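You operate a simulated robot arm through the tools that you are given. There is no shell and no other tool. Be economical: measure what you need, move in short steps, check, and stop when the job is done.

You are at the controls of a simulated robot arm. One attempt, no reset.

JOB
Open the right cream door under the booth, take the white bag and put it on the upper shelf under the booth, then shut the booth. Take the filter box from the wall bench near the doors and leave it on the low shelf under the middle wall bench. Put the amber bottle labelled "blue" from the wall bench near the doors on the dark plate of the chiller and the amber bottle labelled "used" on the corner wall bench. Fetch the long purple-block pipe and set it on the corner wall bench. Any order will do. Set down upright: filter box, amber bottle, long purple-block pipe.

The check looks at the end state, three seconds after you hand in, the way a careful person would. Anything else that was tipped, shoved, dropped, spilled or broken makes it a failure.

ROBOT AND FRAMES
A 7-joint arm with a vacuum gripper on a trunk, on a base that drives. Base frame: it is fixed to the floor where the robot stands at the start and does not move with it; the origin is under the middle of the robot, x ahead of it, y to its left, z up. Units: mm, degrees, N and s.
Its first joint turns from -149.0 to 149.0 degrees. Places, roughly: amber bottle [1500, 2000, 1000]; corner wall bench [-1000, 800, 900]; dark plate of the chiller (20x15 cm) [5440, 160, 880]; filter box [2000, 2250, 1000]; long purple-block pipe (11x4x7 cm) [900, 1500, 200]; low shelf under the middle wall bench [700, 1600, 200]; right cream door under the booth [3400, 200, 500]; upper shelf under the booth [3300, -200, 500]; white bag (15x7x4 cm) [2800, 2800, 900]. Payload 1.06 kg.
Tool frame: the origin (TCP) lies in the middle of the cups' lips, and z points out of the cups. The gripper has 1 cup of 24 mm across, covering 24 by 24 mm (tool x, y); the bellows give 8 mm. With the vacuum on, a cup seals on a smooth face that it is pressed against (1 to 4 N); it does not hold porous or soft things. The pull reaches 23 N.
Orientation is told as [roll, pitch, yaw] about the base's x, y, z axes, in that order, counted from this pose: with the cups facing straight down, the tool's x points along the base's -x, its y along +y and its z along -z.

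CONTROLS
- The arm moves only by the tool play_rows. Its argument "rows" is a list that holds one entry, the list of rows, each a list of 7 numbers: the shift along the base's x, y, z in units of 200 mm (1.0 is 200 mm), then the turn, a rotation vector about the base's x, y, z in units of 90 degrees (1.0 is 90 degrees), then the vacuum: 1 switches it on, -1 off. In form: [[[dx, dy, dz, ax, ay, az, suction], ...]]. A call has 1 to 10 rows; each row is the pose to reach, as a shift and turn from the pose commanded when the call began. A call with a number of a shift or a turn outside -1 to 1 is refused whole. Each row takes 0.2 s and may step no farther than 50 mm and 8.6 degrees from the row before; otherwise, or with a gripper value out of range, the whole call is refused. A pose out of reach is approached as far as the arm can. The call stops where the force on the tool passes 40 N (or 10 N more than at its start, if that is more) or the arm is blocked; 0.2 s more then pass. The pull builds up within a second once a cup has sealed. Time passes only in rows, and 0.2 s behind the last, so rows that repeat a pose give it time. It gives the time, the measured TCP pose, the force on the tool (base axes) and the pull of the vacuum at its end, in the units of the frame above (readings bear some noise), with the torque about the TCP (base axes, N m) and any sound that the robot's microphone picked up.
- Cameras (640 x 400 px; columns grow to the right, rows downward): "scene" is now at [31.8, 219.5, 1311.6]; the picture's right is [0.54, -0.84, 0.00], its down [-0.38, -0.25, -0.89] and it looks along [0.75, 0.48, -0.45] (base axes); focal length 214 px, centre (320, 200). "wrist" rides on the gripper at [78, 19, -96] in the tool frame; the picture's right is [-0.24, 0.97, 0.00], its down [-0.71, -0.17, -0.69] and it looks along [-0.67, -0.16, 0.73] (tool axes); focal length 243 px, centre (320, 200). There is no depth. A picture from a camera that has moved, and an enlarged one, comes with that camera's place and axes in the base frame and with its lens.
- capture(camera): a new picture of that camera. The clock stands still meanwhile.
- lift_body(by): slides the trunk up (or, below 0, down) by that many mm; the arm and the scene camera ride with it, the base frame stays. It gives what a move gives, with no picture.
- drive_base(legs): drives the robot by 1 to 6 legs, each [ahead, turn to the left] in mm and degrees, along the robot's own axes; the way and the turn of a leg run together, so that a leg with both is an arc; at most 1500 mm and 180 degrees a leg. The arm and the cameras ride along, it lands a little off, and it stops where it bumps. It gives what a move gives.
- head_to(pan, tilt): turns the head with the scene camera to pan (to the left, within 155 degrees either way) and tilt (down, from -29 to 69), counted from straight ahead of the robot. It gives what a move gives.
- close_up(camera, box): a new picture of the part [left, top, right, bottom] of that camera's present view, enlarged. The clock stands still meanwhile.
- sign_off(): hands the job in; it is judged then, once.

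Go step by step. Nothing tells you exact positions but the pictures and the camera data: compare them with the known pose of the tool, close in by small moves and look again before you grip or let go. The budget is 186 turns and 156 pictures, counting those below and the enlarged ones. Unless the task says otherwise, let go and move clear before handing in.

The tools are called after "Emit:" as name(argument=value, ...) on one line, values as JSON. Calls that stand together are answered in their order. play_rows: Moves the arm, as the interface text tells. Its arguments: {"type":"object","properties":{"rows":{"type":"array","items":{"type":"array","items":{"type":"array","items":{"type":"number"}}}}},"required":["rows"]} The other tools are called the same way: lift_body (by) slides the trunk up or down; drive_base (legs) drives the base; head_to (pan, tilt) turns the head that bears the scene camera; capture (camera) takes a picture; close_up (camera, box) takes an enlarged picture of a part of a camera's view; sign_off () hands the job in.

At the start:

```text
clock: 0.0
tcp_pos: [673.2, -89.2, 879.9]
tool_rot: [0.0, 0.0, 0.1]
wrist_force: [-0.7, -0.1, -0.2]
moment: [-0.02, 0.02, -0.04]
pull: 0.0
trunk travel left (down, up): [-350.0, 360.0]
robot x, y, heading: [0.9, -1.3, 0.2]
head pan, tilt: [32.7, 27.1]
```

scene: 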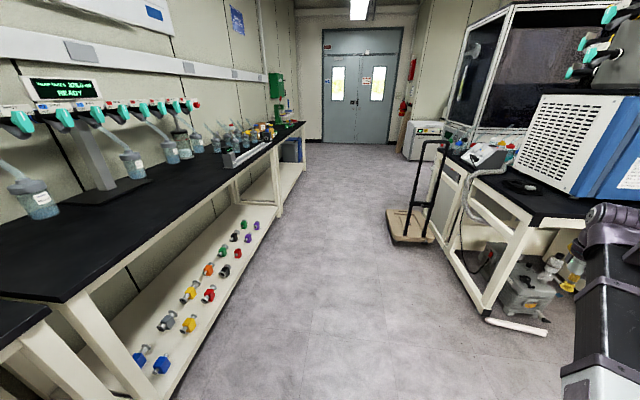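
wrist: 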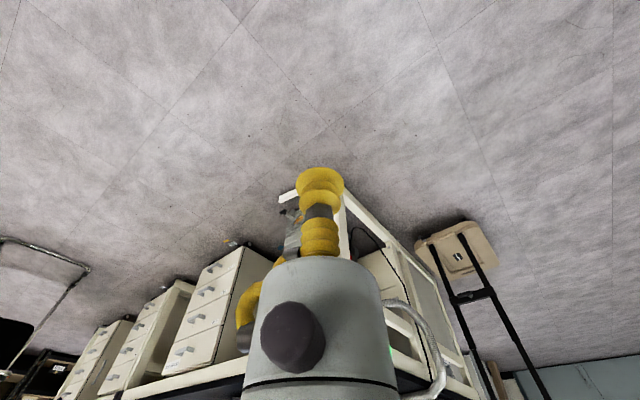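

I see the wall bench on the left running towards the doors, with the booth further off on the right. I'll look around to locate the things first.

Emit:
close_up(camera="scene", box=[160, 60, 320, 160])

Emit:
close_up(camera="scene", box=[400, 60, 640, 210])

Emit:
close_up(camera="scene", box=[100, 210, 300, 380])

```text
4.00 times, centred on (240, 110) of scene
camera zoom: at [31.8, 219.5, 1311.6], right [0.54, -0.84, 0.0], down [-0.38, -0.25, -0.89], along [0.75, 0.48, -0.45], focal length 858 px, centre (640, 560)
```

zoom: 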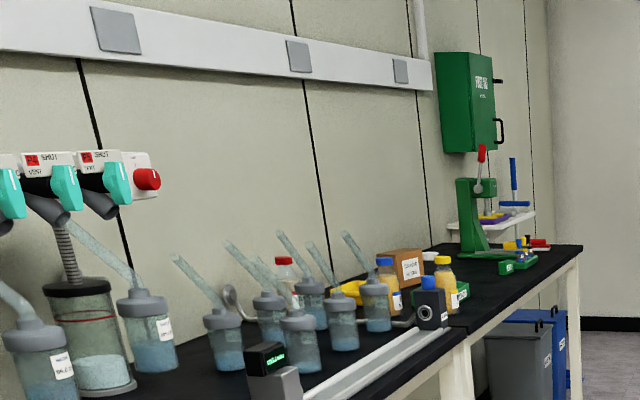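

```text
2.67 times, centred on (520, 135) of scene
camera zoom: at [31.8, 219.5, 1311.6], right [0.54, -0.84, 0.0], down [-0.38, -0.25, -0.89], along [0.75, 0.48, -0.45], focal length 572 px, centre (-213, 373)
```

zoom: 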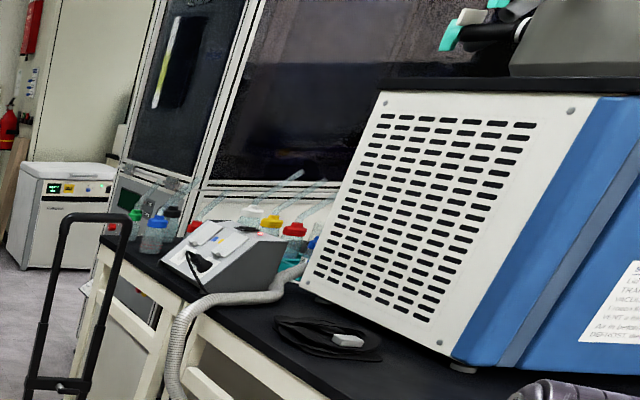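

```text
2.35 times, centred on (200, 295) of scene
camera zoom: at [31.8, 219.5, 1311.6], right [0.54, -0.84, 0.0], down [-0.38, -0.25, -0.89], along [0.75, 0.48, -0.45], focal length 505 px, centre (602, -24)
```

zoom: 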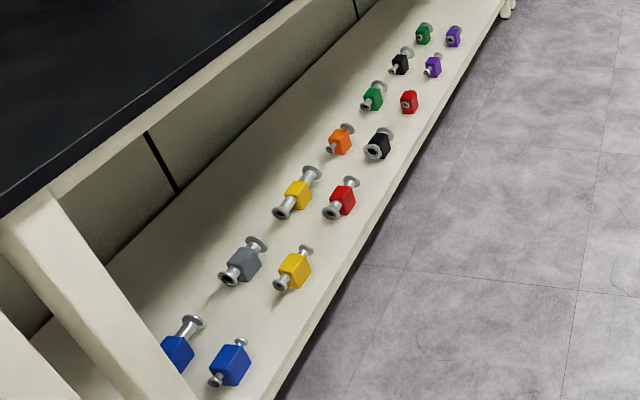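

Room axis runs about 26° left of base x. I'll look around more.

Emit:
head_to(pan=-20, tilt=15)

Emit:
capture(camera="scene")

Emit:
head_to(pan=120, tilt=25)

Emit:
capture(camera="scene")

Emit:
head_to(pan=-100, tilt=30)

Emit:
capture(camera="scene")

```text
clock: 1.2
tcp_pos: [673.0, -89.4, 880.5]
tool_rot: [0.0, 0.0, 0.0]
wrist_force: [-0.8, 0.2, -0.8]
moment: [-0.01, 0.01, -0.06]
pull: 0.1
trunk travel left (down, up): [-350.0, 360.0]
robot x, y, heading: [2.1, -1.8, 0.1]
head pan, tilt: [-20.0, 15.0]
```

```text
150 pictures are left
camera scene: at [42.6, 138.2, 1331.1], right [-0.34, -0.94, 0.0], down [-0.24, 0.09, -0.97], along [0.91, -0.33, -0.26], focal length 214 px, centre (320, 200)
```

scene: 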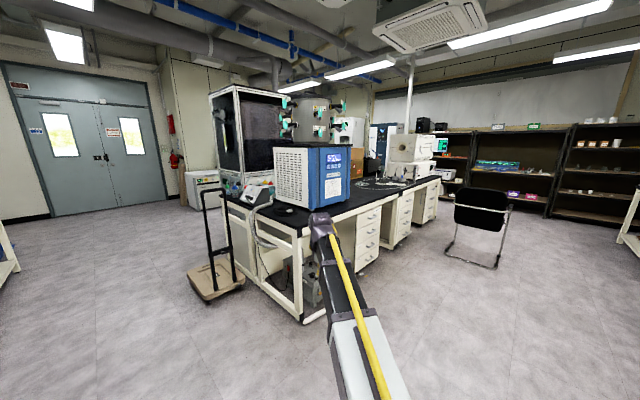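

```text
clock: 3.4
tcp_pos: [672.0, -90.6, 879.6]
tool_rot: [0.0, 0.0, 0.0]
wrist_force: [0.5, 0.7, 0.2]
moment: [0.02, 0.0, 0.01]
pull: 0.1
trunk travel left (down, up): [-350.0, 360.0]
robot x, y, heading: [0.0, 3.0, -0.1]
head pan, tilt: [120.0, 25.0]
```

```text
149 pictures are left
camera scene: at [-91.2, 249.9, 1314.9], right [0.87, 0.5, 0.0], down [0.21, -0.37, -0.91], along [-0.45, 0.79, -0.42], focal length 214 px, centre (320, 200)
```

scene: 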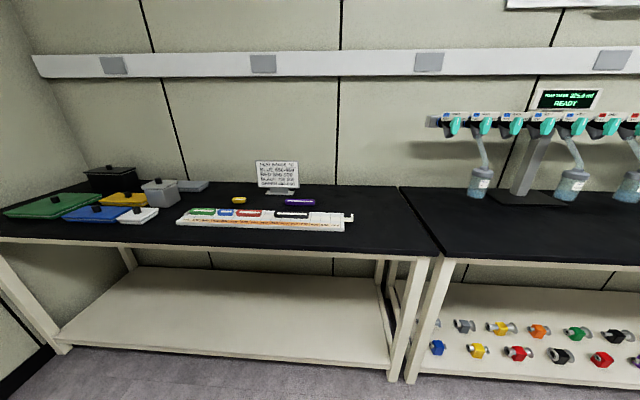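

```text
clock: 6.6
tcp_pos: [672.4, -90.6, 880.2]
tool_rot: [-0.1, 0.0, 0.0]
wrist_force: [-0.2, 0.7, -0.2]
moment: [0.0, 0.01, 0.0]
pull: 0.1
trunk travel left (down, up): [-350.0, 360.0]
robot x, y, heading: [2.5, -0.5, -0.1]
head pan, tilt: [-100.0, 30.0]
```

```text
148 pictures are left
camera scene: at [-60.8, 81.0, 1307.0], right [-0.98, 0.17, 0.0], down [0.09, 0.49, -0.87], along [-0.15, -0.85, -0.5], focal length 214 px, centre (320, 200)
```

scene: 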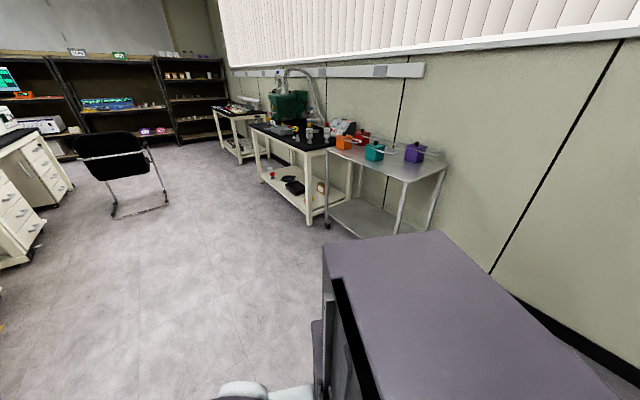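

The corner bench is on the left, the middle bench with the pipe shelf comes next, and the long purple pipe is near (945,1524). I'll turn along the wall, drive level with the pipe, then face the bench.

Emit:
drive_base(legs=[[0, 26.8], [1500, 0]])

Emit:
head_to(pan=70, tilt=35)

Emit:
capture(camera="scene")

```text
clock: 15.4
tcp_pos: [1992.0, 872.1, 879.2]
tool_rot: [0.0, 0.1, 25.6]
wrist_force: [0.4, -0.4, -0.6]
moment: [-0.01, -0.02, 0.02]
pull: 0.0
trunk travel left (down, up): [-350.0, 360.0]
robot x, y, heading: [1346.5, 661.3, 25.4]
head pan, tilt: [-100.0, 30.0]
```

```text
clock: 18.0
tcp_pos: [1990.6, 872.6, 880.0]
tool_rot: [0.0, 0.0, 25.6]
wrist_force: [0.2, 0.0, 0.8]
moment: [0.02, -0.01, 0.0]
pull: 0.1
trunk travel left (down, up): [-350.0, 360.0]
robot x, y, heading: [1345.3, 660.8, 25.4]
head pan, tilt: [70.0, 35.0]
```

```text
147 pictures are left
camera scene: at [1223.2, 884.2, 1299.2], right [1.0, 0.1, 0.0], down [0.06, -0.57, -0.82], along [-0.08, 0.82, -0.57], focal length 214 px, centre (320, 200)
```

scene: 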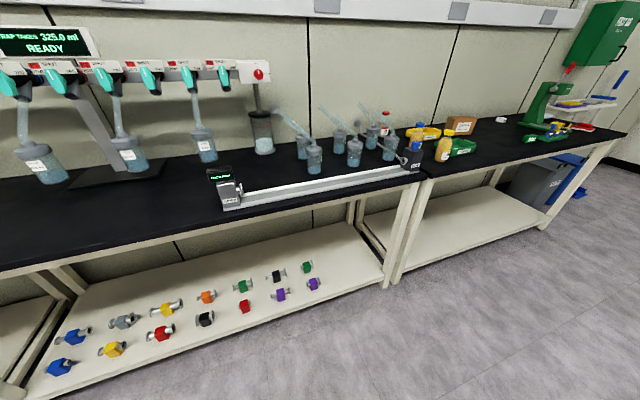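

Emit:
close_up(camera="scene", box=[220, 250, 340, 325])

Emit:
close_up(camera="scene", box=[340, 90, 500, 190])

Emit:
close_up(camera="scene", box=[500, 60, 640, 160])

```text
5.33 times, centred on (280, 288) of scene
camera zoom: at [1223.2, 884.2, 1299.2], right [1.0, 0.1, 0.0], down [0.06, -0.57, -0.82], along [-0.08, 0.82, -0.57], focal length 1144 px, centre (533, -267)
```

zoom: 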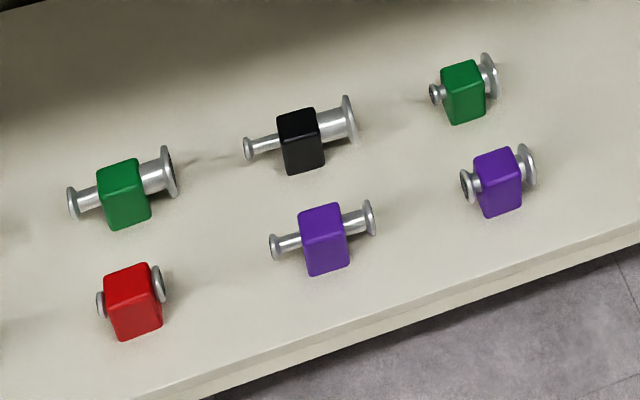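

```text
4.00 times, centred on (420, 140) of scene
camera zoom: at [1223.2, 884.2, 1299.2], right [1.0, 0.1, 0.0], down [0.06, -0.57, -0.82], along [-0.08, 0.82, -0.57], focal length 858 px, centre (-80, 440)
```

zoom: 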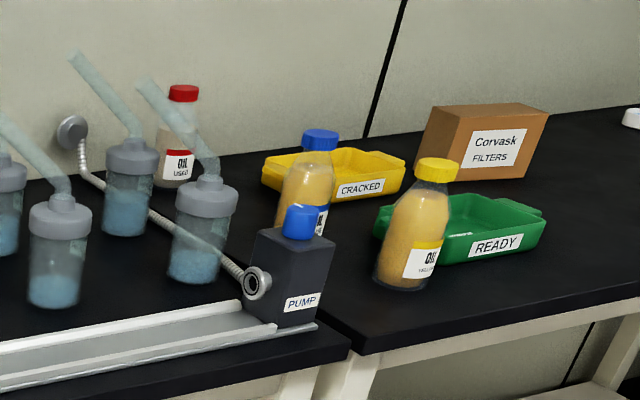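

```text
4.00 times, centred on (570, 110) of scene
camera zoom: at [1223.2, 884.2, 1299.2], right [1.0, 0.1, 0.0], down [0.06, -0.57, -0.82], along [-0.08, 0.82, -0.57], focal length 858 px, centre (-680, 560)
```

zoom: 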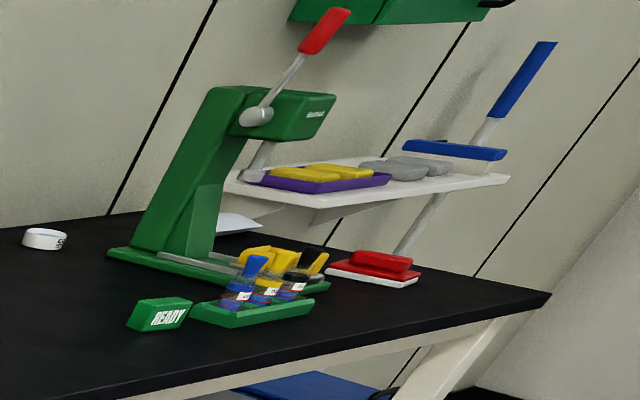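

The long purple pipe is the left of the two purple ones, block centre near (947,1527,205), axis along the wall. I'll lower the trunk here, well clear of the bench, and turn to face it.

Emit:
lift_body(by=-345)

Emit:
drive_base(legs=[[0, 91.2]])

Emit:
head_to(pan=0, tilt=40)

Emit:
capture(camera="scene")

Emit:
capture(camera="wrist")

```text
clock: 21.3
tcp_pos: [1991.5, 871.6, 534.6]
tool_rot: [0.0, 0.1, 25.6]
wrist_force: [0.1, 0.5, 0.1]
moment: [-0.03, 0.01, -0.02]
pull: 0.1
trunk travel left (down, up): [-5.0, 705.0]
robot x, y, heading: [1343.8, 661.4, 25.8]
head pan, tilt: [70.0, 35.0]
```

```text
clock: 25.6
tcp_pos: [1119.8, 1302.6, 535.3]
tool_rot: [-0.1, -0.1, 117.0]
wrist_force: [-0.1, -0.4, 0.1]
moment: [-0.01, 0.01, -0.03]
pull: 0.1
trunk travel left (down, up): [-5.0, 705.0]
robot x, y, heading: [1351.3, 660.6, 117.3]
head pan, tilt: [70.0, 35.0]
```

```text
clock: 27.0
tcp_pos: [1120.7, 1303.6, 535.7]
tool_rot: [0.0, -0.1, 117.1]
wrist_force: [-0.9, -0.5, 0.4]
moment: [-0.03, 0.0, 0.0]
pull: 0.1
trunk travel left (down, up): [-5.0, 705.0]
robot x, y, heading: [1348.5, 662.6, 116.9]
head pan, tilt: [0.0, 40.0]
```

```text
143 pictures are left
camera scene: at [1176.1, 620.9, 946.6], right [0.89, 0.46, 0.0], down [0.29, -0.57, -0.77], along [-0.35, 0.68, -0.64], focal length 214 px, centre (320, 200)
```

scene: 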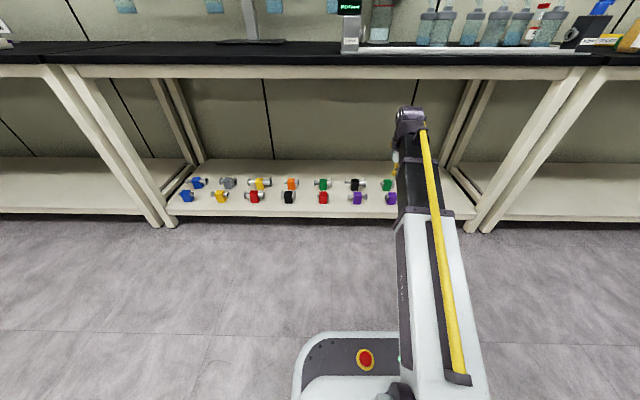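

```text
142 pictures are left
camera wrist: at [1139.6, 1223.8, 631.4], right [-0.97, -0.23, 0.0], down [-0.17, 0.71, 0.69], along [-0.16, 0.67, -0.73], focal length 243 px, centre (320, 200)
```

wrist: 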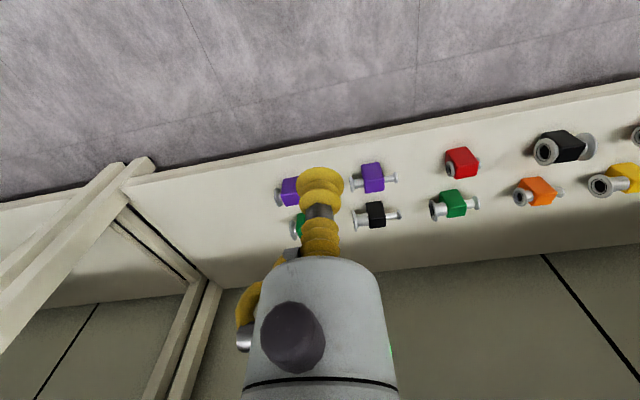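

Positions agree from both cameras. I'll lower the tool out here in front of the bench, aligned sideways with the pipe.

Emit:
play_rows(rows=[[[-0.05, -0.02, -0.2, 0, 0, 0, -1], [-0.1, -0.05, -0.4, 0, 0, 0, -1], [-0.15, -0.07, -0.6, 0, 0, 0, -1], [-0.2, -0.1, -0.8, 0, 0, 0, -1], [-0.24, -0.12, -1.0, 0, 0, 0, -1], [-0.24, -0.12, -1.0, 0, 0, 0, -1]]])

Emit:
play_rows(rows=[[[0, 0, -0.2, 0, 0, 0, -1], [0, 0, -0.25, 0, 0, 0, -1], [0, 0, -0.25, 0, 0, 0, -1]]])

Emit:
capture(camera="scene")

Emit:
capture(camera="wrist")

```text
clock: 28.4
tcp_pos: [1071.7, 1277.8, 332.4]
tool_rot: [0.1, 0.0, 117.0]
wrist_force: [0.2, 0.5, 1.0]
moment: [0.01, 0.03, 0.0]
pull: 0.2
trunk travel left (down, up): [-5.0, 705.0]
robot x, y, heading: [1347.6, 662.0, 117.1]
head pan, tilt: [0.0, 40.0]
```

```text
clock: 29.2
tcp_pos: [1072.4, 1276.9, 283.0]
tool_rot: [0.0, 0.0, 117.2]
wrist_force: [0.4, 0.0, -0.4]
moment: [0.02, -0.01, -0.01]
pull: 0.2
trunk travel left (down, up): [-5.0, 705.0]
robot x, y, heading: [1346.7, 663.9, 117.1]
head pan, tilt: [0.0, 40.0]
```

```text
141 pictures are left
camera scene: at [1176.2, 620.9, 946.6], right [0.89, 0.46, 0.0], down [0.29, -0.57, -0.77], along [-0.35, 0.68, -0.64], focal length 214 px, centre (320, 200)
```

scene: 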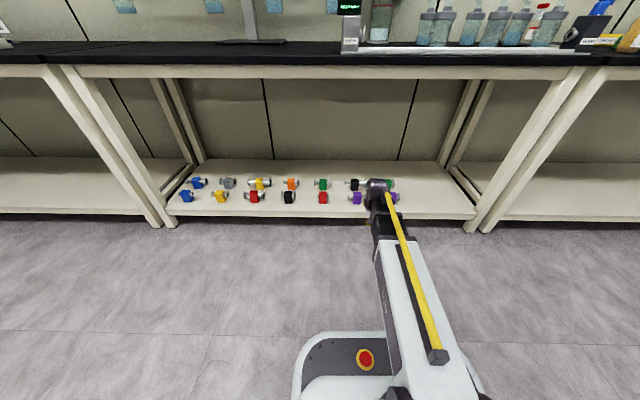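

```text
140 pictures are left
camera wrist: at [1092.0, 1199.5, 379.8], right [-0.97, -0.23, 0.0], down [-0.17, 0.71, 0.69], along [-0.16, 0.67, -0.73], focal length 243 px, centre (320, 200)
```

wrist: 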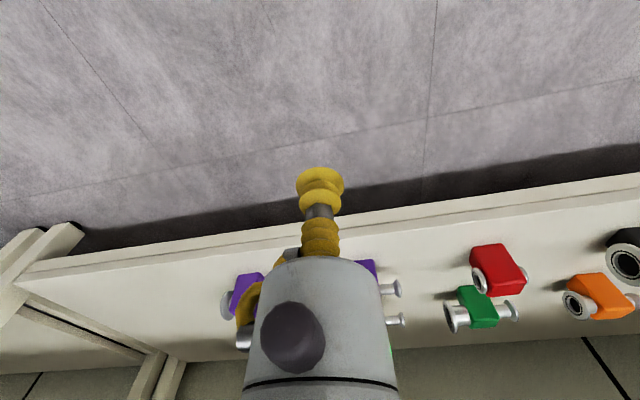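

Emit:
drive_base(legs=[[260, 0]])

Emit:
capture(camera="wrist")

Emit:
capture(camera="scene")

```text
clock: 31.1
tcp_pos: [951.1, 1509.6, 283.7]
tool_rot: [-0.1, 0.0, 117.1]
wrist_force: [0.2, -0.4, 0.4]
moment: [0.0, -0.01, 0.0]
pull: 0.0
trunk travel left (down, up): [-5.0, 705.0]
robot x, y, heading: [1228.4, 893.2, 117.2]
head pan, tilt: [0.0, 40.0]
```

```text
139 pictures are left
camera wrist: at [971.7, 1430.7, 379.9], right [-0.97, -0.24, 0.0], down [-0.17, 0.71, 0.69], along [-0.16, 0.67, -0.73], focal length 243 px, centre (320, 200)
```

wrist: 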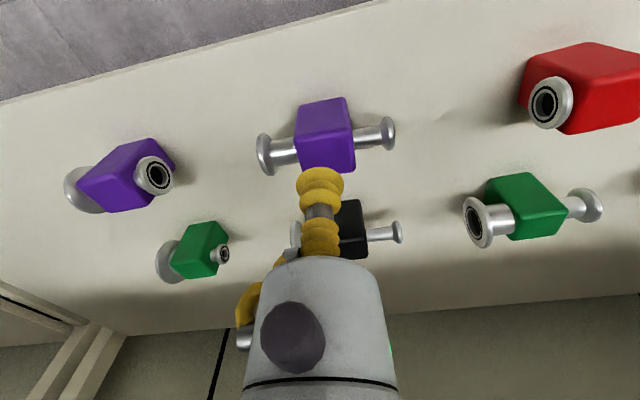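

```text
138 pictures are left
camera scene: at [1057.4, 852.3, 946.6], right [0.89, 0.46, 0.0], down [0.29, -0.57, -0.77], along [-0.35, 0.68, -0.64], focal length 214 px, centre (320, 200)
```

scene: 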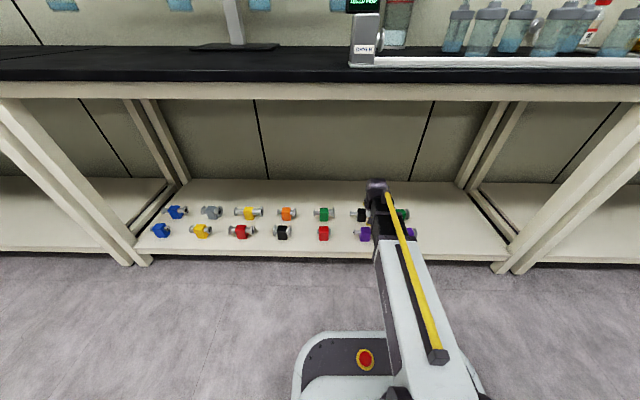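

Emit:
close_up(camera="wrist", box=[220, 70, 420, 195])

```text
3.20 times, centred on (320, 132) of wrist
camera zoom: at [971.7, 1430.7, 379.9], right [-0.97, -0.24, 0.0], down [-0.17, 0.71, 0.69], along [-0.16, 0.67, -0.73], focal length 776 px, centre (320, 416)
```

zoom: 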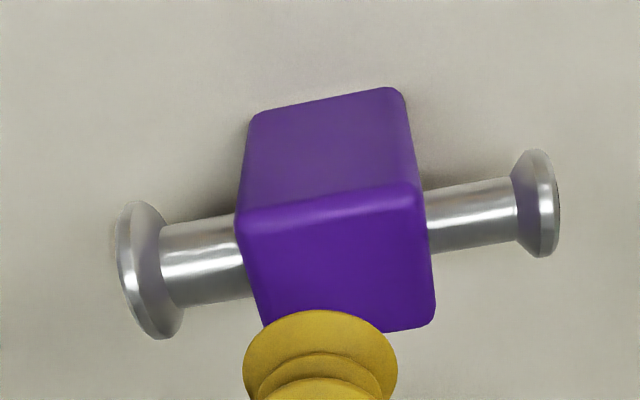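

Tool is almost over the block; the top face centre is about (947,1516). I'll close in and descend with vacuum on.

Emit:
play_rows(rows=[[[-0.02, 0.033, -0.08, 0, 0, 0, 1], [-0.02, 0.033, -0.16, 0, 0, 0, 1], [-0.02, 0.033, -0.19, 0, 0, 0, 1], [-0.02, 0.033, -0.2, 0, 0, 0, 1]]])

Emit:
close_up(camera="wrist", box=[220, 70, 420, 220])

```text
clock: 32.1
tcp_pos: [948.1, 1514.3, 243.2]
tool_rot: [0.0, 0.0, 117.1]
wrist_force: [0.0, 0.1, -0.6]
moment: [0.02, -0.03, 0.0]
pull: 0.1
trunk travel left (down, up): [-5.0, 705.0]
robot x, y, heading: [1227.9, 891.6, 117.2]
head pan, tilt: [0.0, 40.0]
```

```text
2.67 times, centred on (320, 145) of wrist
camera zoom: at [967.7, 1436.6, 339.4], right [-0.97, -0.24, 0.0], down [-0.17, 0.71, 0.69], along [-0.16, 0.67, -0.73], focal length 647 px, centre (320, 347)
```

zoom: 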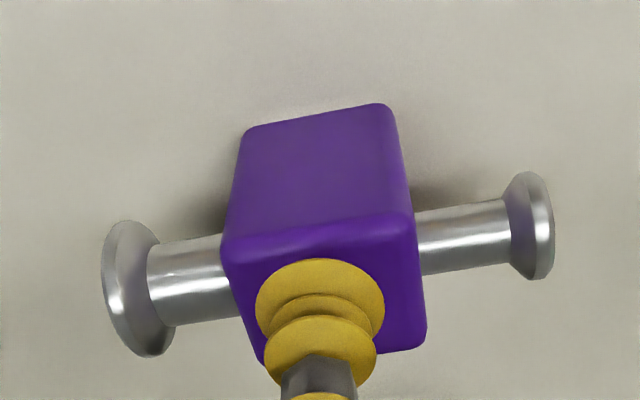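

Emit:
play_rows(rows=[[[-0.008, 0.02, 0, 0, 0, 0, 1], [-0.008, 0.02, -0.015, 0, 0, 0, 1], [-0.008, 0.02, -0.03, 0, 0, 0, 1], [-0.008, 0.02, -0.03, 0, 0, 0, 1]]])

Emit:
play_rows(rows=[[[0, 0, -0.01, 0, 0, 0, 1], [0, 0, -0.02, 0, 0, 0, 1], [0, 0, -0.02, 0, 0, 0, 1]]])

```text
clock: 33.1
tcp_pos: [946.2, 1519.3, 237.6]
tool_rot: [0.0, -0.1, 117.3]
wrist_force: [1.1, 0.1, 1.2]
moment: [0.0, 0.03, -0.01]
pull: 0.2
trunk travel left (down, up): [-5.0, 705.0]
robot x, y, heading: [1223.4, 892.5, 116.8]
head pan, tilt: [0.0, 40.0]
```

```text
clock: 33.9
tcp_pos: [945.7, 1520.4, 232.3]
tool_rot: [0.0, 0.0, 117.2]
wrist_force: [-0.2, -0.1, -0.3]
moment: [-0.01, -0.01, -0.01]
pull: 0.2
trunk travel left (down, up): [-5.0, 705.0]
robot x, y, heading: [1228.5, 891.6, 117.0]
head pan, tilt: [0.0, 40.0]
```

Emit:
play_rows(rows=[[[0, 0, -0.01, 0, 0, 0, 1], [0, 0, -0.02, 0, 0, 0, 1], [0, 0, -0.02, 0, 0, 0, 1]]])

Emit:
play_rows(rows=[[[0, 0, -0.01, 0, 0, 0, 1], [0, 0, -0.02, 0, 0, 0, 1], [0, 0, -0.02, 0, 0, 0, 1]]])

Emit:
close_up(camera="wrist", box=[220, 70, 420, 220])

```text
clock: 34.7
tcp_pos: [945.4, 1519.3, 229.7]
tool_rot: [0.0, 0.0, 117.2]
wrist_force: [-0.9, 0.7, 0.2]
moment: [-0.02, 0.02, 0.03]
pull: 0.1
trunk travel left (down, up): [-5.0, 705.0]
robot x, y, heading: [1228.2, 896.8, 117.2]
head pan, tilt: [0.0, 40.0]
```

```text
clock: 35.5
tcp_pos: [946.5, 1520.6, 225.7]
tool_rot: [0.0, 0.0, 117.3]
wrist_force: [0.0, 0.2, -0.5]
moment: [0.01, 0.01, -0.03]
pull: 0.1
trunk travel left (down, up): [-5.0, 705.0]
robot x, y, heading: [1228.2, 897.6, 117.0]
head pan, tilt: [0.0, 40.0]
```

```text
2.67 times, centred on (320, 145) of wrist
camera zoom: at [966.2, 1441.0, 322.1], right [-0.97, -0.24, 0.0], down [-0.17, 0.71, 0.69], along [-0.16, 0.67, -0.73], focal length 647 px, centre (320, 347)
```

zoom: 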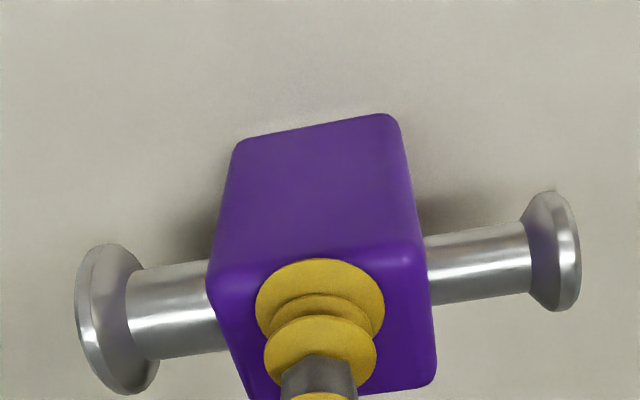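

Emit:
play_rows(rows=[[[0, 0, -0.01, 0, 0, 0, 1], [0, 0, -0.02, 0, 0, 0, 1], [0, 0, -0.03, 0, 0, 0, 1], [0, 0, -0.03, 0, 0, 0, 1]]])

Emit:
play_rows(rows=[[[0, 0, -0.01, 0, 0, 0, 1], [0, 0, -0.02, 0, 0, 0, 1], [0, 0, -0.02, 0, 0, 0, 1]]])

```text
clock: 36.5
tcp_pos: [947.5, 1519.6, 220.6]
tool_rot: [-0.1, -0.1, 117.2]
wrist_force: [5.9, -3.0, 15.9]
moment: [0.06, 0.02, -0.02]
pull: 23.0
trunk travel left (down, up): [-5.0, 705.0]
robot x, y, heading: [1229.3, 892.4, 117.0]
head pan, tilt: [0.0, 40.0]
```

```text
clock: 37.3
tcp_pos: [946.5, 1519.3, 216.5]
tool_rot: [0.0, -0.1, 117.1]
wrist_force: [3.8, 0.2, 17.3]
moment: [0.06, 0.06, -0.04]
pull: 22.7
trunk travel left (down, up): [-5.0, 705.0]
robot x, y, heading: [1223.3, 892.0, 117.2]
head pan, tilt: [0.0, 40.0]
```

Sealed. Lift.

Emit:
play_rows(rows=[[[0, 0, 0.05, 0, 0, 0, 1], [0, 0, 0.15, 0, 0, 0, 1], [0, 0, 0.3, 0, 0, 0, 1], [0, 0, 0.45, 0, 0, 0, 1], [0, 0, 0.45, 0, 0, 0, 1]]])

Emit:
capture(camera="wrist")

```text
clock: 38.5
tcp_pos: [945.1, 1521.4, 307.2]
tool_rot: [0.0, 0.0, 117.2]
wrist_force: [-0.3, 0.1, -1.9]
moment: [0.01, 0.03, 0.01]
pull: 22.8
trunk travel left (down, up): [-5.0, 705.0]
robot x, y, heading: [1227.5, 896.2, 117.3]
head pan, tilt: [0.0, 40.0]
```

```text
134 pictures are left
camera wrist: at [965.5, 1442.8, 403.0], right [-0.97, -0.24, 0.0], down [-0.17, 0.71, 0.68], along [-0.16, 0.67, -0.73], focal length 243 px, centre (320, 200)
```

wrist: 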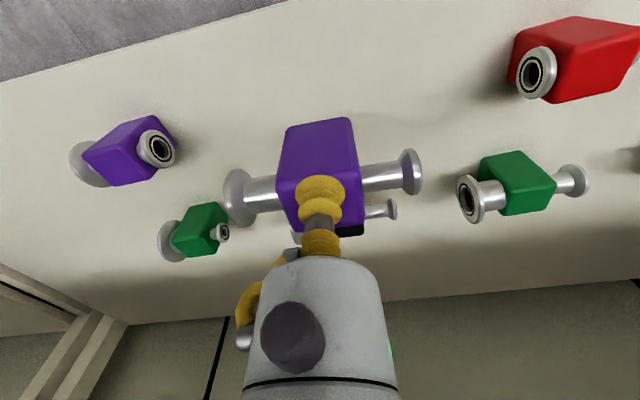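

Held level. Back out, raise the trunk, and go to the corner bench.

Emit:
drive_base(legs=[[-500, 0]])

Emit:
lift_body(by=700)

Emit:
drive_base(legs=[[0, 89.6], [1270, 0], [0, -90]])

Emit:
head_to(pan=0, tilt=40)

Emit:
capture(camera="scene")

Emit:
capture(camera="wrist")

```text
clock: 41.4
tcp_pos: [1169.6, 1080.1, 305.7]
tool_rot: [0.0, 0.0, 117.7]
wrist_force: [-1.0, 0.7, -2.5]
moment: [0.0, 0.03, 0.02]
pull: 22.6
trunk travel left (down, up): [-5.0, 705.0]
robot x, y, heading: [1453.9, 456.0, 117.7]
head pan, tilt: [0.0, 40.0]
```

```text
refused: 700 is not a number from -400 to 400
```

```text
clock: 43.2
tcp_pos: [981.6, 952.8, 307.1]
tool_rot: [-0.1, 0.0, 136.5]
wrist_force: [0.3, 0.6, -1.8]
moment: [-0.01, -0.01, 0.01]
pull: 22.7
trunk travel left (down, up): [-5.0, 705.0]
robot x, y, heading: [1453.6, 456.1, 136.2]
head pan, tilt: [0.0, 40.0]
stopped in leg 1: the robot was blocked; the commanded pose is now the measured one
```

```text
clock: 43.8
tcp_pos: [980.4, 953.3, 306.0]
tool_rot: [-0.1, -0.1, 136.6]
wrist_force: [-0.4, 0.0, -1.7]
moment: [-0.01, -0.02, 0.0]
pull: 23.0
trunk travel left (down, up): [-5.0, 705.0]
robot x, y, heading: [1449.7, 451.1, 136.3]
head pan, tilt: [0.0, 40.0]
```

```text
133 pictures are left
camera scene: at [1306.8, 358.9, 946.6], right [0.69, 0.72, 0.0], down [0.46, -0.44, -0.77], along [-0.55, 0.53, -0.64], focal length 214 px, centre (320, 200)
```

scene: 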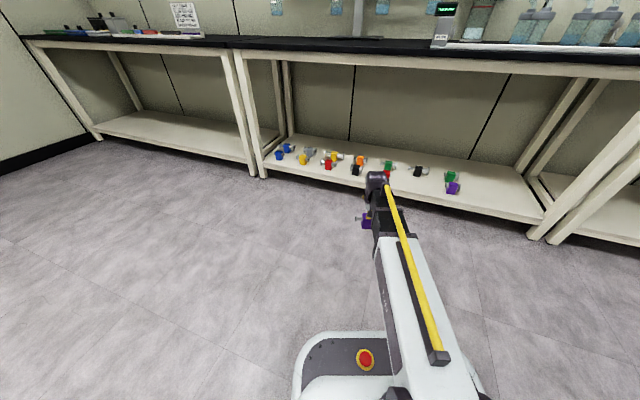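

```text
132 pictures are left
camera wrist: at [1025.6, 885.1, 402.6], right [-0.84, -0.54, 0.0], down [-0.4, 0.61, 0.69], along [-0.37, 0.58, -0.73], focal length 243 px, centre (320, 200)
```

wrist: 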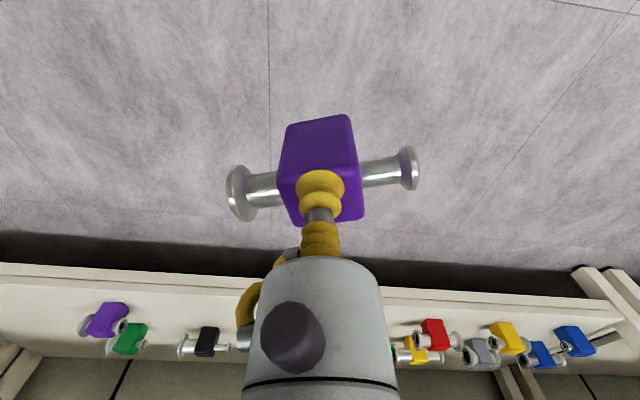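

The turn was blocked at the rear. I'll look behind.

Emit:
head_to(pan=-150, tilt=50)

Emit:
capture(camera="scene")

Emit:
head_to(pan=150, tilt=50)

Emit:
capture(camera="scene")

```text
clock: 46.2
tcp_pos: [981.7, 953.2, 305.8]
tool_rot: [-0.1, 0.0, 136.5]
wrist_force: [0.2, 0.2, -2.6]
moment: [-0.03, 0.01, 0.0]
pull: 23.0
trunk travel left (down, up): [-5.0, 705.0]
robot x, y, heading: [1457.6, 453.4, 136.3]
head pan, tilt: [-150.0, 50.0]
```

```text
131 pictures are left
camera scene: at [1443.0, 281.8, 932.4], right [-0.24, -0.97, 0.0], down [-0.74, 0.18, -0.64], along [0.62, -0.15, -0.77], focal length 214 px, centre (320, 200)
```

scene: 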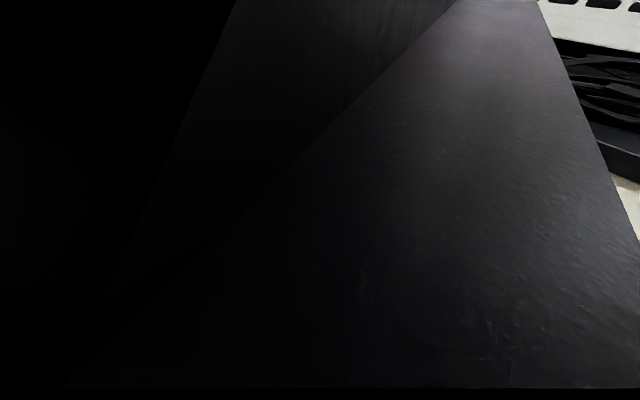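

```text
clock: 50.3
tcp_pos: [980.9, 952.0, 305.8]
tool_rot: [-0.1, 0.0, 136.5]
wrist_force: [0.2, 0.2, -1.5]
moment: [-0.05, -0.02, 0.03]
pull: 22.9
trunk travel left (down, up): [-5.0, 705.0]
robot x, y, heading: [1452.2, 450.1, 136.4]
head pan, tilt: [150.0, 50.0]
```

```text
130 pictures are left
camera scene: at [1389.8, 226.1, 932.4], right [-0.96, -0.28, 0.0], down [-0.21, 0.74, -0.64], along [0.18, -0.62, -0.77], focal length 214 px, centre (320, 200)
```

scene: 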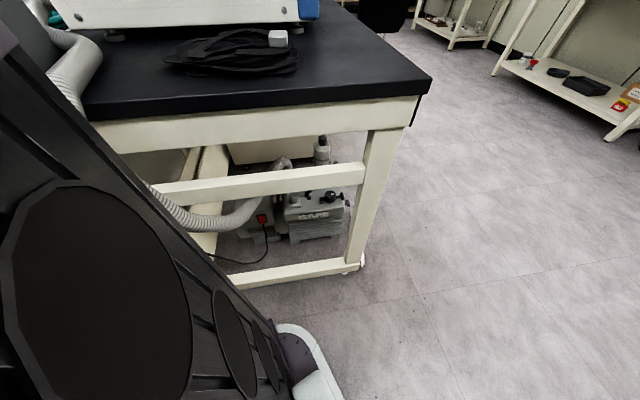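

The rear touched the island bench edge (d≈-550); nothing else moved. I'll raise the trunk, move forward into mid-aisle, and retry the turn.

Emit:
lift_body(by=400)

Emit:
lift_body(by=300)

Emit:
drive_base(legs=[[280, 0], [0, 70.5]])

Emit:
head_to(pan=0, tilt=35)

Emit:
capture(camera="scene")

```text
clock: 54.1
tcp_pos: [980.2, 952.8, 706.1]
tool_rot: [0.0, 0.0, 136.4]
wrist_force: [-0.1, 0.0, -2.7]
moment: [-0.01, 0.01, -0.01]
pull: 23.2
trunk travel left (down, up): [-405.0, 305.0]
robot x, y, heading: [1454.6, 453.6, 135.9]
head pan, tilt: [150.0, 50.0]
```

```text
clock: 57.1
tcp_pos: [980.2, 954.2, 1006.0]
tool_rot: [-0.1, 0.0, 136.5]
wrist_force: [0.5, 0.2, -2.5]
moment: [-0.03, -0.02, 0.01]
pull: 22.7
trunk travel left (down, up): [-705.0, 5.0]
robot x, y, heading: [1454.9, 457.4, 136.5]
head pan, tilt: [150.0, 50.0]
```

```text
clock: 62.1
tcp_pos: [631.2, 355.4, 1006.5]
tool_rot: [-0.1, 0.0, -152.0]
wrist_force: [-0.1, 0.1, 0.1]
moment: [0.03, -0.03, 0.0]
pull: 0.0
trunk travel left (down, up): [-705.0, 5.0]
robot x, y, heading: [1251.3, 646.5, -152.1]
head pan, tilt: [150.0, 50.0]
```

```text
clock: 64.5
tcp_pos: [629.5, 355.9, 1005.9]
tool_rot: [-0.2, 0.0, -152.1]
wrist_force: [-0.1, 0.4, 0.1]
moment: [-0.02, 0.01, 0.0]
pull: 0.0
trunk travel left (down, up): [-705.0, 5.0]
robot x, y, heading: [1252.1, 646.0, -152.0]
head pan, tilt: [0.0, 35.0]
```

```text
129 pictures are left
camera scene: at [1294.2, 474.9, 1654.1], right [-0.47, 0.88, 0.0], down [0.51, 0.27, -0.82], along [-0.72, -0.38, -0.57], focal length 214 px, centre (320, 200)
```

scene: 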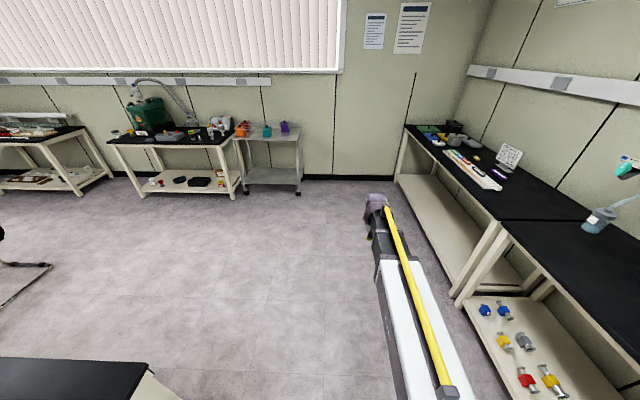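

The pull is lost, so the pipe must have dropped. I need to find it.

Emit:
capture(camera="wrist")

Emit:
head_to(pan=-70, tilt=45)

Emit:
capture(camera="scene")

Emit:
head_to(pan=0, tilt=69)

Emit:
capture(camera="scene")

```text
128 pictures are left
camera wrist: at [709.0, 375.5, 1102.7], right [0.25, -0.97, 0.0], down [-0.71, -0.18, 0.69], along [-0.66, -0.17, -0.73], focal length 243 px, centre (320, 200)
```

wrist: 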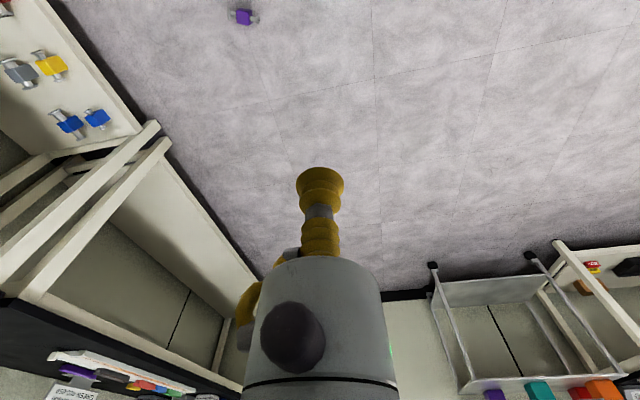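

```text
clock: 65.9
tcp_pos: [631.8, 356.0, 1006.6]
tool_rot: [-0.1, 0.0, -151.9]
wrist_force: [-0.4, 0.5, 0.2]
moment: [0.04, -0.03, 0.0]
pull: 0.0
trunk travel left (down, up): [-705.0, 5.0]
robot x, y, heading: [1254.2, 645.9, -152.1]
head pan, tilt: [-70.0, 45.0]
```

```text
127 pictures are left
camera scene: at [1311.9, 570.6, 1639.3], right [0.67, 0.74, 0.0], down [0.52, -0.47, -0.71], along [-0.52, 0.47, -0.71], focal length 214 px, centre (320, 200)
```

scene: 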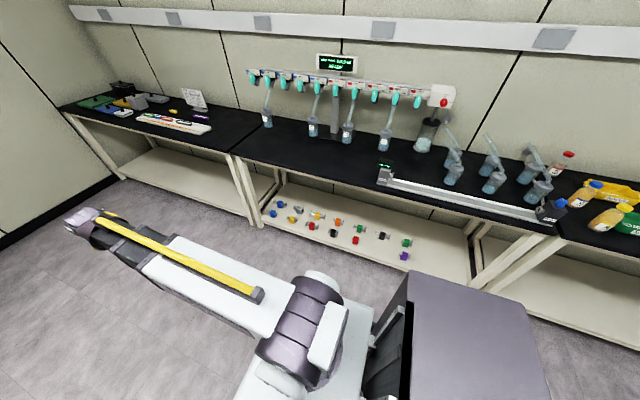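

```text
clock: 67.3
tcp_pos: [629.6, 356.3, 1006.0]
tool_rot: [-0.1, -0.1, -152.0]
wrist_force: [0.3, 0.3, -0.2]
moment: [0.01, -0.01, 0.01]
pull: 0.1
trunk travel left (down, up): [-705.0, 5.0]
robot x, y, heading: [1256.1, 647.4, -152.4]
head pan, tilt: [0.0, 68.8]
```

```text
126 pictures are left
camera scene: at [1322.6, 490.0, 1610.5], right [-0.47, 0.89, 0.0], down [0.82, 0.43, -0.36], along [-0.32, -0.17, -0.93], focal length 214 px, centre (320, 200)
```

scene: 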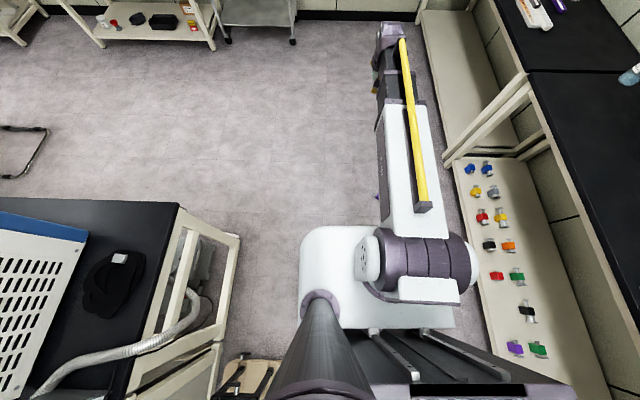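

The pipe is lying on the floor near (534,610). I'll lower the trunk and look at it before picking it up again.

Emit:
lift_body(by=-400)

Emit:
lift_body(by=-300)

Emit:
play_rows(rows=[[[-0.05, 0.2, 0, 0, 0, 0, -1], [-0.1, 0.4, 0, 0, 0, 0, -1], [-0.15, 0.6, 0, 0, 0, 0, -1], [-0.15, 0.6, 0, 0, 0, 0, -1]]])

Emit:
head_to(pan=-25, tilt=50)

Emit:
capture(camera="scene")

Emit:
capture(camera="wrist")

```text
clock: 71.1
tcp_pos: [629.3, 355.6, 606.0]
tool_rot: [0.0, 0.0, -152.0]
wrist_force: [0.0, -0.5, 0.7]
moment: [0.01, 0.01, 0.0]
pull: 0.1
trunk travel left (down, up): [-305.0, 405.0]
robot x, y, heading: [1250.7, 645.5, -152.0]
head pan, tilt: [0.0, 68.8]
```

```text
clock: 74.1
tcp_pos: [630.7, 355.8, 306.2]
tool_rot: [-0.1, 0.0, -151.9]
wrist_force: [-0.5, -0.4, 0.6]
moment: [0.01, 0.0, 0.0]
pull: 0.0
trunk travel left (down, up): [-5.0, 705.0]
robot x, y, heading: [1255.8, 646.6, -152.3]
head pan, tilt: [0.0, 68.8]
```

```text
clock: 75.1
tcp_pos: [599.7, 477.1, 306.0]
tool_rot: [-0.1, 0.0, -152.0]
wrist_force: [0.3, -1.1, -0.4]
moment: [0.01, -0.02, 0.0]
pull: 0.0
trunk travel left (down, up): [-5.0, 705.0]
robot x, y, heading: [1250.8, 645.1, -152.4]
head pan, tilt: [0.0, 68.8]
```

```text
clock: 76.0
tcp_pos: [599.2, 476.2, 305.7]
tool_rot: [0.0, -0.1, -152.1]
wrist_force: [-0.7, -0.2, 0.9]
moment: [0.03, -0.03, 0.0]
pull: 0.0
trunk travel left (down, up): [-5.0, 705.0]
robot x, y, heading: [1256.0, 642.1, -152.1]
head pan, tilt: [-25.0, 50.0]
```

```text
125 pictures are left
camera scene: at [1295.2, 512.3, 932.4], right [-0.05, 1.0, 0.0], down [0.77, 0.04, -0.64], along [-0.64, -0.03, -0.77], focal length 214 px, centre (320, 200)
```

scene: 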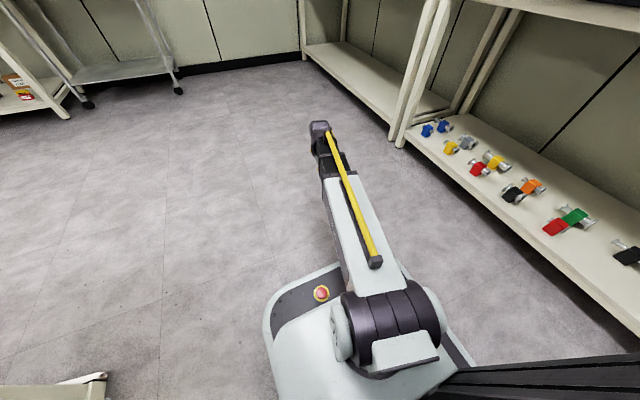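

```text
124 pictures are left
camera wrist: at [678.4, 496.0, 401.9], right [0.25, -0.97, 0.0], down [-0.71, -0.18, 0.69], along [-0.66, -0.17, -0.73], focal length 243 px, centre (320, 200)
```

wrist: 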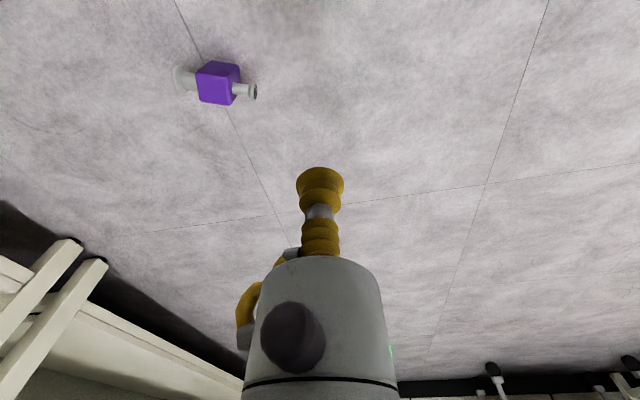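

Emit:
close_up(camera="wrist", box=[160, 45, 272, 115])

```text
5.71 times, centred on (216, 80) of wrist
camera zoom: at [678.4, 496.0, 401.9], right [0.25, -0.97, 0.0], down [-0.71, -0.18, 0.69], along [-0.66, -0.17, -0.73], focal length 1386 px, centre (914, 886)
```

zoom: 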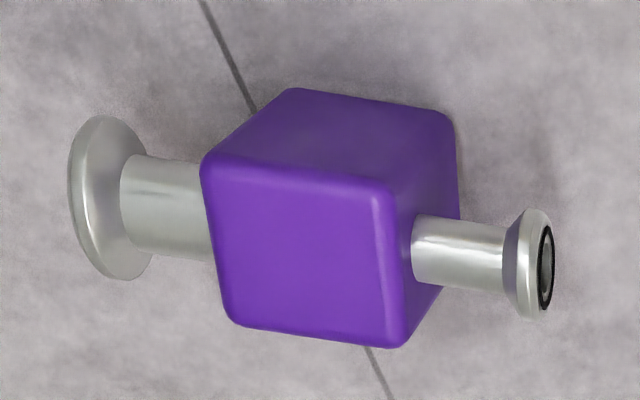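

The pipe landed standing on its block with the top up: centre ≈ (532,605), top at z≈62. I'll move over it and descend part way.

Emit:
play_rows(rows=[[[-0.085, 0.16, -0.15, 0, 0, 0, -1], [-0.17, 0.32, -0.3, 0, 0, 0, -1], [-0.255, 0.48, -0.45, 0, 0, 0, -1], [-0.335, 0.645, -0.6, 0, 0, 0, -1], [-0.335, 0.645, -0.75, 0, 0, 0, -1], [-0.335, 0.645, -0.85, 0, 0, 0, -1], [-0.335, 0.645, -0.85, 0, 0, 0, -1]]])

Emit:
close_up(camera="wrist", box=[200, 50, 440, 200])

```text
clock: 77.6
tcp_pos: [533.3, 605.7, 136.5]
tool_rot: [-0.1, 0.0, -152.0]
wrist_force: [-0.4, 0.2, -0.2]
moment: [-0.01, 0.0, -0.06]
pull: 0.0
trunk travel left (down, up): [-5.0, 705.0]
robot x, y, heading: [1252.2, 647.8, -152.4]
head pan, tilt: [-25.0, 50.0]
```

```text
2.67 times, centred on (320, 125) of wrist
camera zoom: at [612.1, 625.4, 232.6], right [0.25, -0.97, 0.0], down [-0.71, -0.18, 0.69], along [-0.66, -0.17, -0.73], focal length 647 px, centre (320, 400)
```

zoom: 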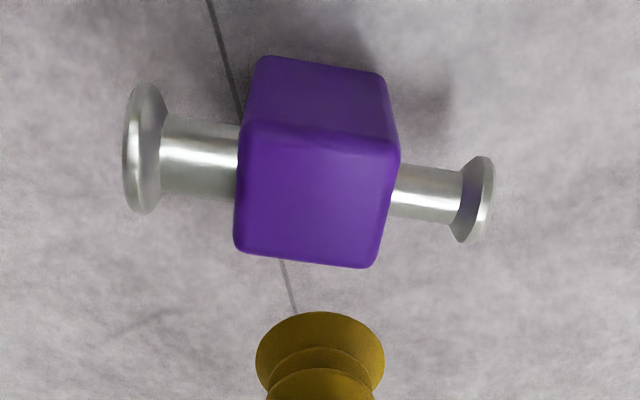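

Emit:
play_rows(rows=[[[0, 0, -0.12, 0, 0, 0, 1], [0, 0, -0.24, 0, 0, 0, 1], [0, 0, -0.32, 0, 0, 0, 1], [0, 0, -0.345, 0, 0, 0, 1], [0, 0, -0.355, 0, 0, 0, 1], [0, 0, -0.365, 0, 0, 0, 1]]])

Emit:
play_rows(rows=[[[0, 0, -0.01, 0, 0, 0, 1], [0, 0, -0.02, 0, 0, 0, 1], [0, 0, -0.03, 0, 0, 0, 1], [0, 0, -0.03, 0, 0, 0, 1]]])

```text
clock: 79.0
tcp_pos: [534.6, 604.6, 63.9]
tool_rot: [-0.1, 0.0, -152.1]
wrist_force: [4.3, -1.2, 11.8]
moment: [-0.02, -0.03, -0.02]
pull: 23.2
trunk travel left (down, up): [-5.0, 705.0]
robot x, y, heading: [1253.2, 646.9, -152.3]
head pan, tilt: [-25.0, 50.0]
```

```text
clock: 80.0
tcp_pos: [533.0, 605.7, 58.5]
tool_rot: [-0.1, -0.1, -152.0]
wrist_force: [2.2, -5.8, 16.2]
moment: [0.01, -0.02, -0.02]
pull: 22.8
trunk travel left (down, up): [-5.0, 705.0]
robot x, y, heading: [1253.6, 644.9, -152.0]
head pan, tilt: [-25.0, 50.0]
```

Sealed again. Lift with arm and trunk, and check the hold.

Emit:
play_rows(rows=[[[0, 0, 0.05, 0, 0, 0, 1], [0, 0, 0.15, 0, 0, 0, 1], [0, 0, 0.3, 0, 0, 0, 1], [0, 0, 0.45, 0, 0, 0, 1], [0, 0, 0.65, 0, 0, 0, 1], [0, 0, 0.85, 0, 0, 0, 1], [0, 0, 1.0, 0, 0, 0, 1], [0, 0, 1.0, 0, 0, 0, 1]]])

Emit:
play_rows(rows=[[[0, 0, 0.15, 0, 0, 0, 1], [0, 0, 0.3, 0, 0, 0, 1], [0, 0, 0.4, 0, 0, 0, 1], [0, 0, 0.4, 0, 0, 0, 1]]])

Emit:
lift_body(by=400)

Emit:
lift_body(by=300)

Emit:
drive_base(legs=[[600, 0]])

Emit:
capture(camera="wrist")

```text
clock: 81.8
tcp_pos: [532.8, 606.0, 258.8]
tool_rot: [0.1, 0.0, -151.9]
wrist_force: [-0.1, -0.1, -3.2]
moment: [-0.02, 0.01, -0.03]
pull: 23.4
trunk travel left (down, up): [-5.0, 705.0]
robot x, y, heading: [1249.7, 643.6, -152.2]
head pan, tilt: [-25.0, 50.0]
```

```text
clock: 82.8
tcp_pos: [532.8, 606.1, 334.9]
tool_rot: [0.0, 0.1, -152.0]
wrist_force: [0.0, -0.7, -1.7]
moment: [-0.01, 0.0, -0.03]
pull: 23.2
trunk travel left (down, up): [-5.0, 705.0]
robot x, y, heading: [1253.2, 647.2, -152.2]
head pan, tilt: [-25.0, 50.0]
```

```text
clock: 86.7
tcp_pos: [532.2, 607.0, 734.8]
tool_rot: [-0.1, 0.0, -152.0]
wrist_force: [1.0, -0.4, -1.9]
moment: [0.0, -0.03, 0.03]
pull: 22.8
trunk travel left (down, up): [-405.0, 305.0]
robot x, y, heading: [1252.5, 645.9, -152.2]
head pan, tilt: [-25.0, 50.0]
```

```text
clock: 89.7
tcp_pos: [532.1, 606.4, 1034.6]
tool_rot: [0.0, 0.0, -152.1]
wrist_force: [-0.5, -1.0, -1.5]
moment: [-0.02, -0.04, 0.0]
pull: 23.0
trunk travel left (down, up): [-705.0, 5.0]
robot x, y, heading: [1254.3, 648.2, -152.1]
head pan, tilt: [-25.0, 50.0]
```

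```text
clock: 93.0
tcp_pos: [11.0, 328.7, 1034.7]
tool_rot: [-0.1, 0.0, -151.8]
wrist_force: [-0.1, -0.4, -1.5]
moment: [-0.01, -0.01, -0.02]
pull: 22.7
trunk travel left (down, up): [-705.0, 5.0]
robot x, y, heading: [732.0, 371.8, -152.0]
head pan, tilt: [-25.0, 50.0]
```

```text
121 pictures are left
camera wrist: at [90.3, 348.5, 1131.4], right [0.25, -0.97, 0.0], down [-0.7, -0.18, 0.68], along [-0.66, -0.17, -0.73], focal length 243 px, centre (320, 200)
```

wrist: 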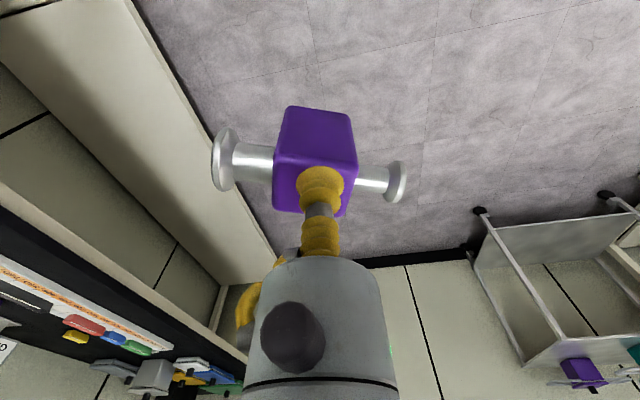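

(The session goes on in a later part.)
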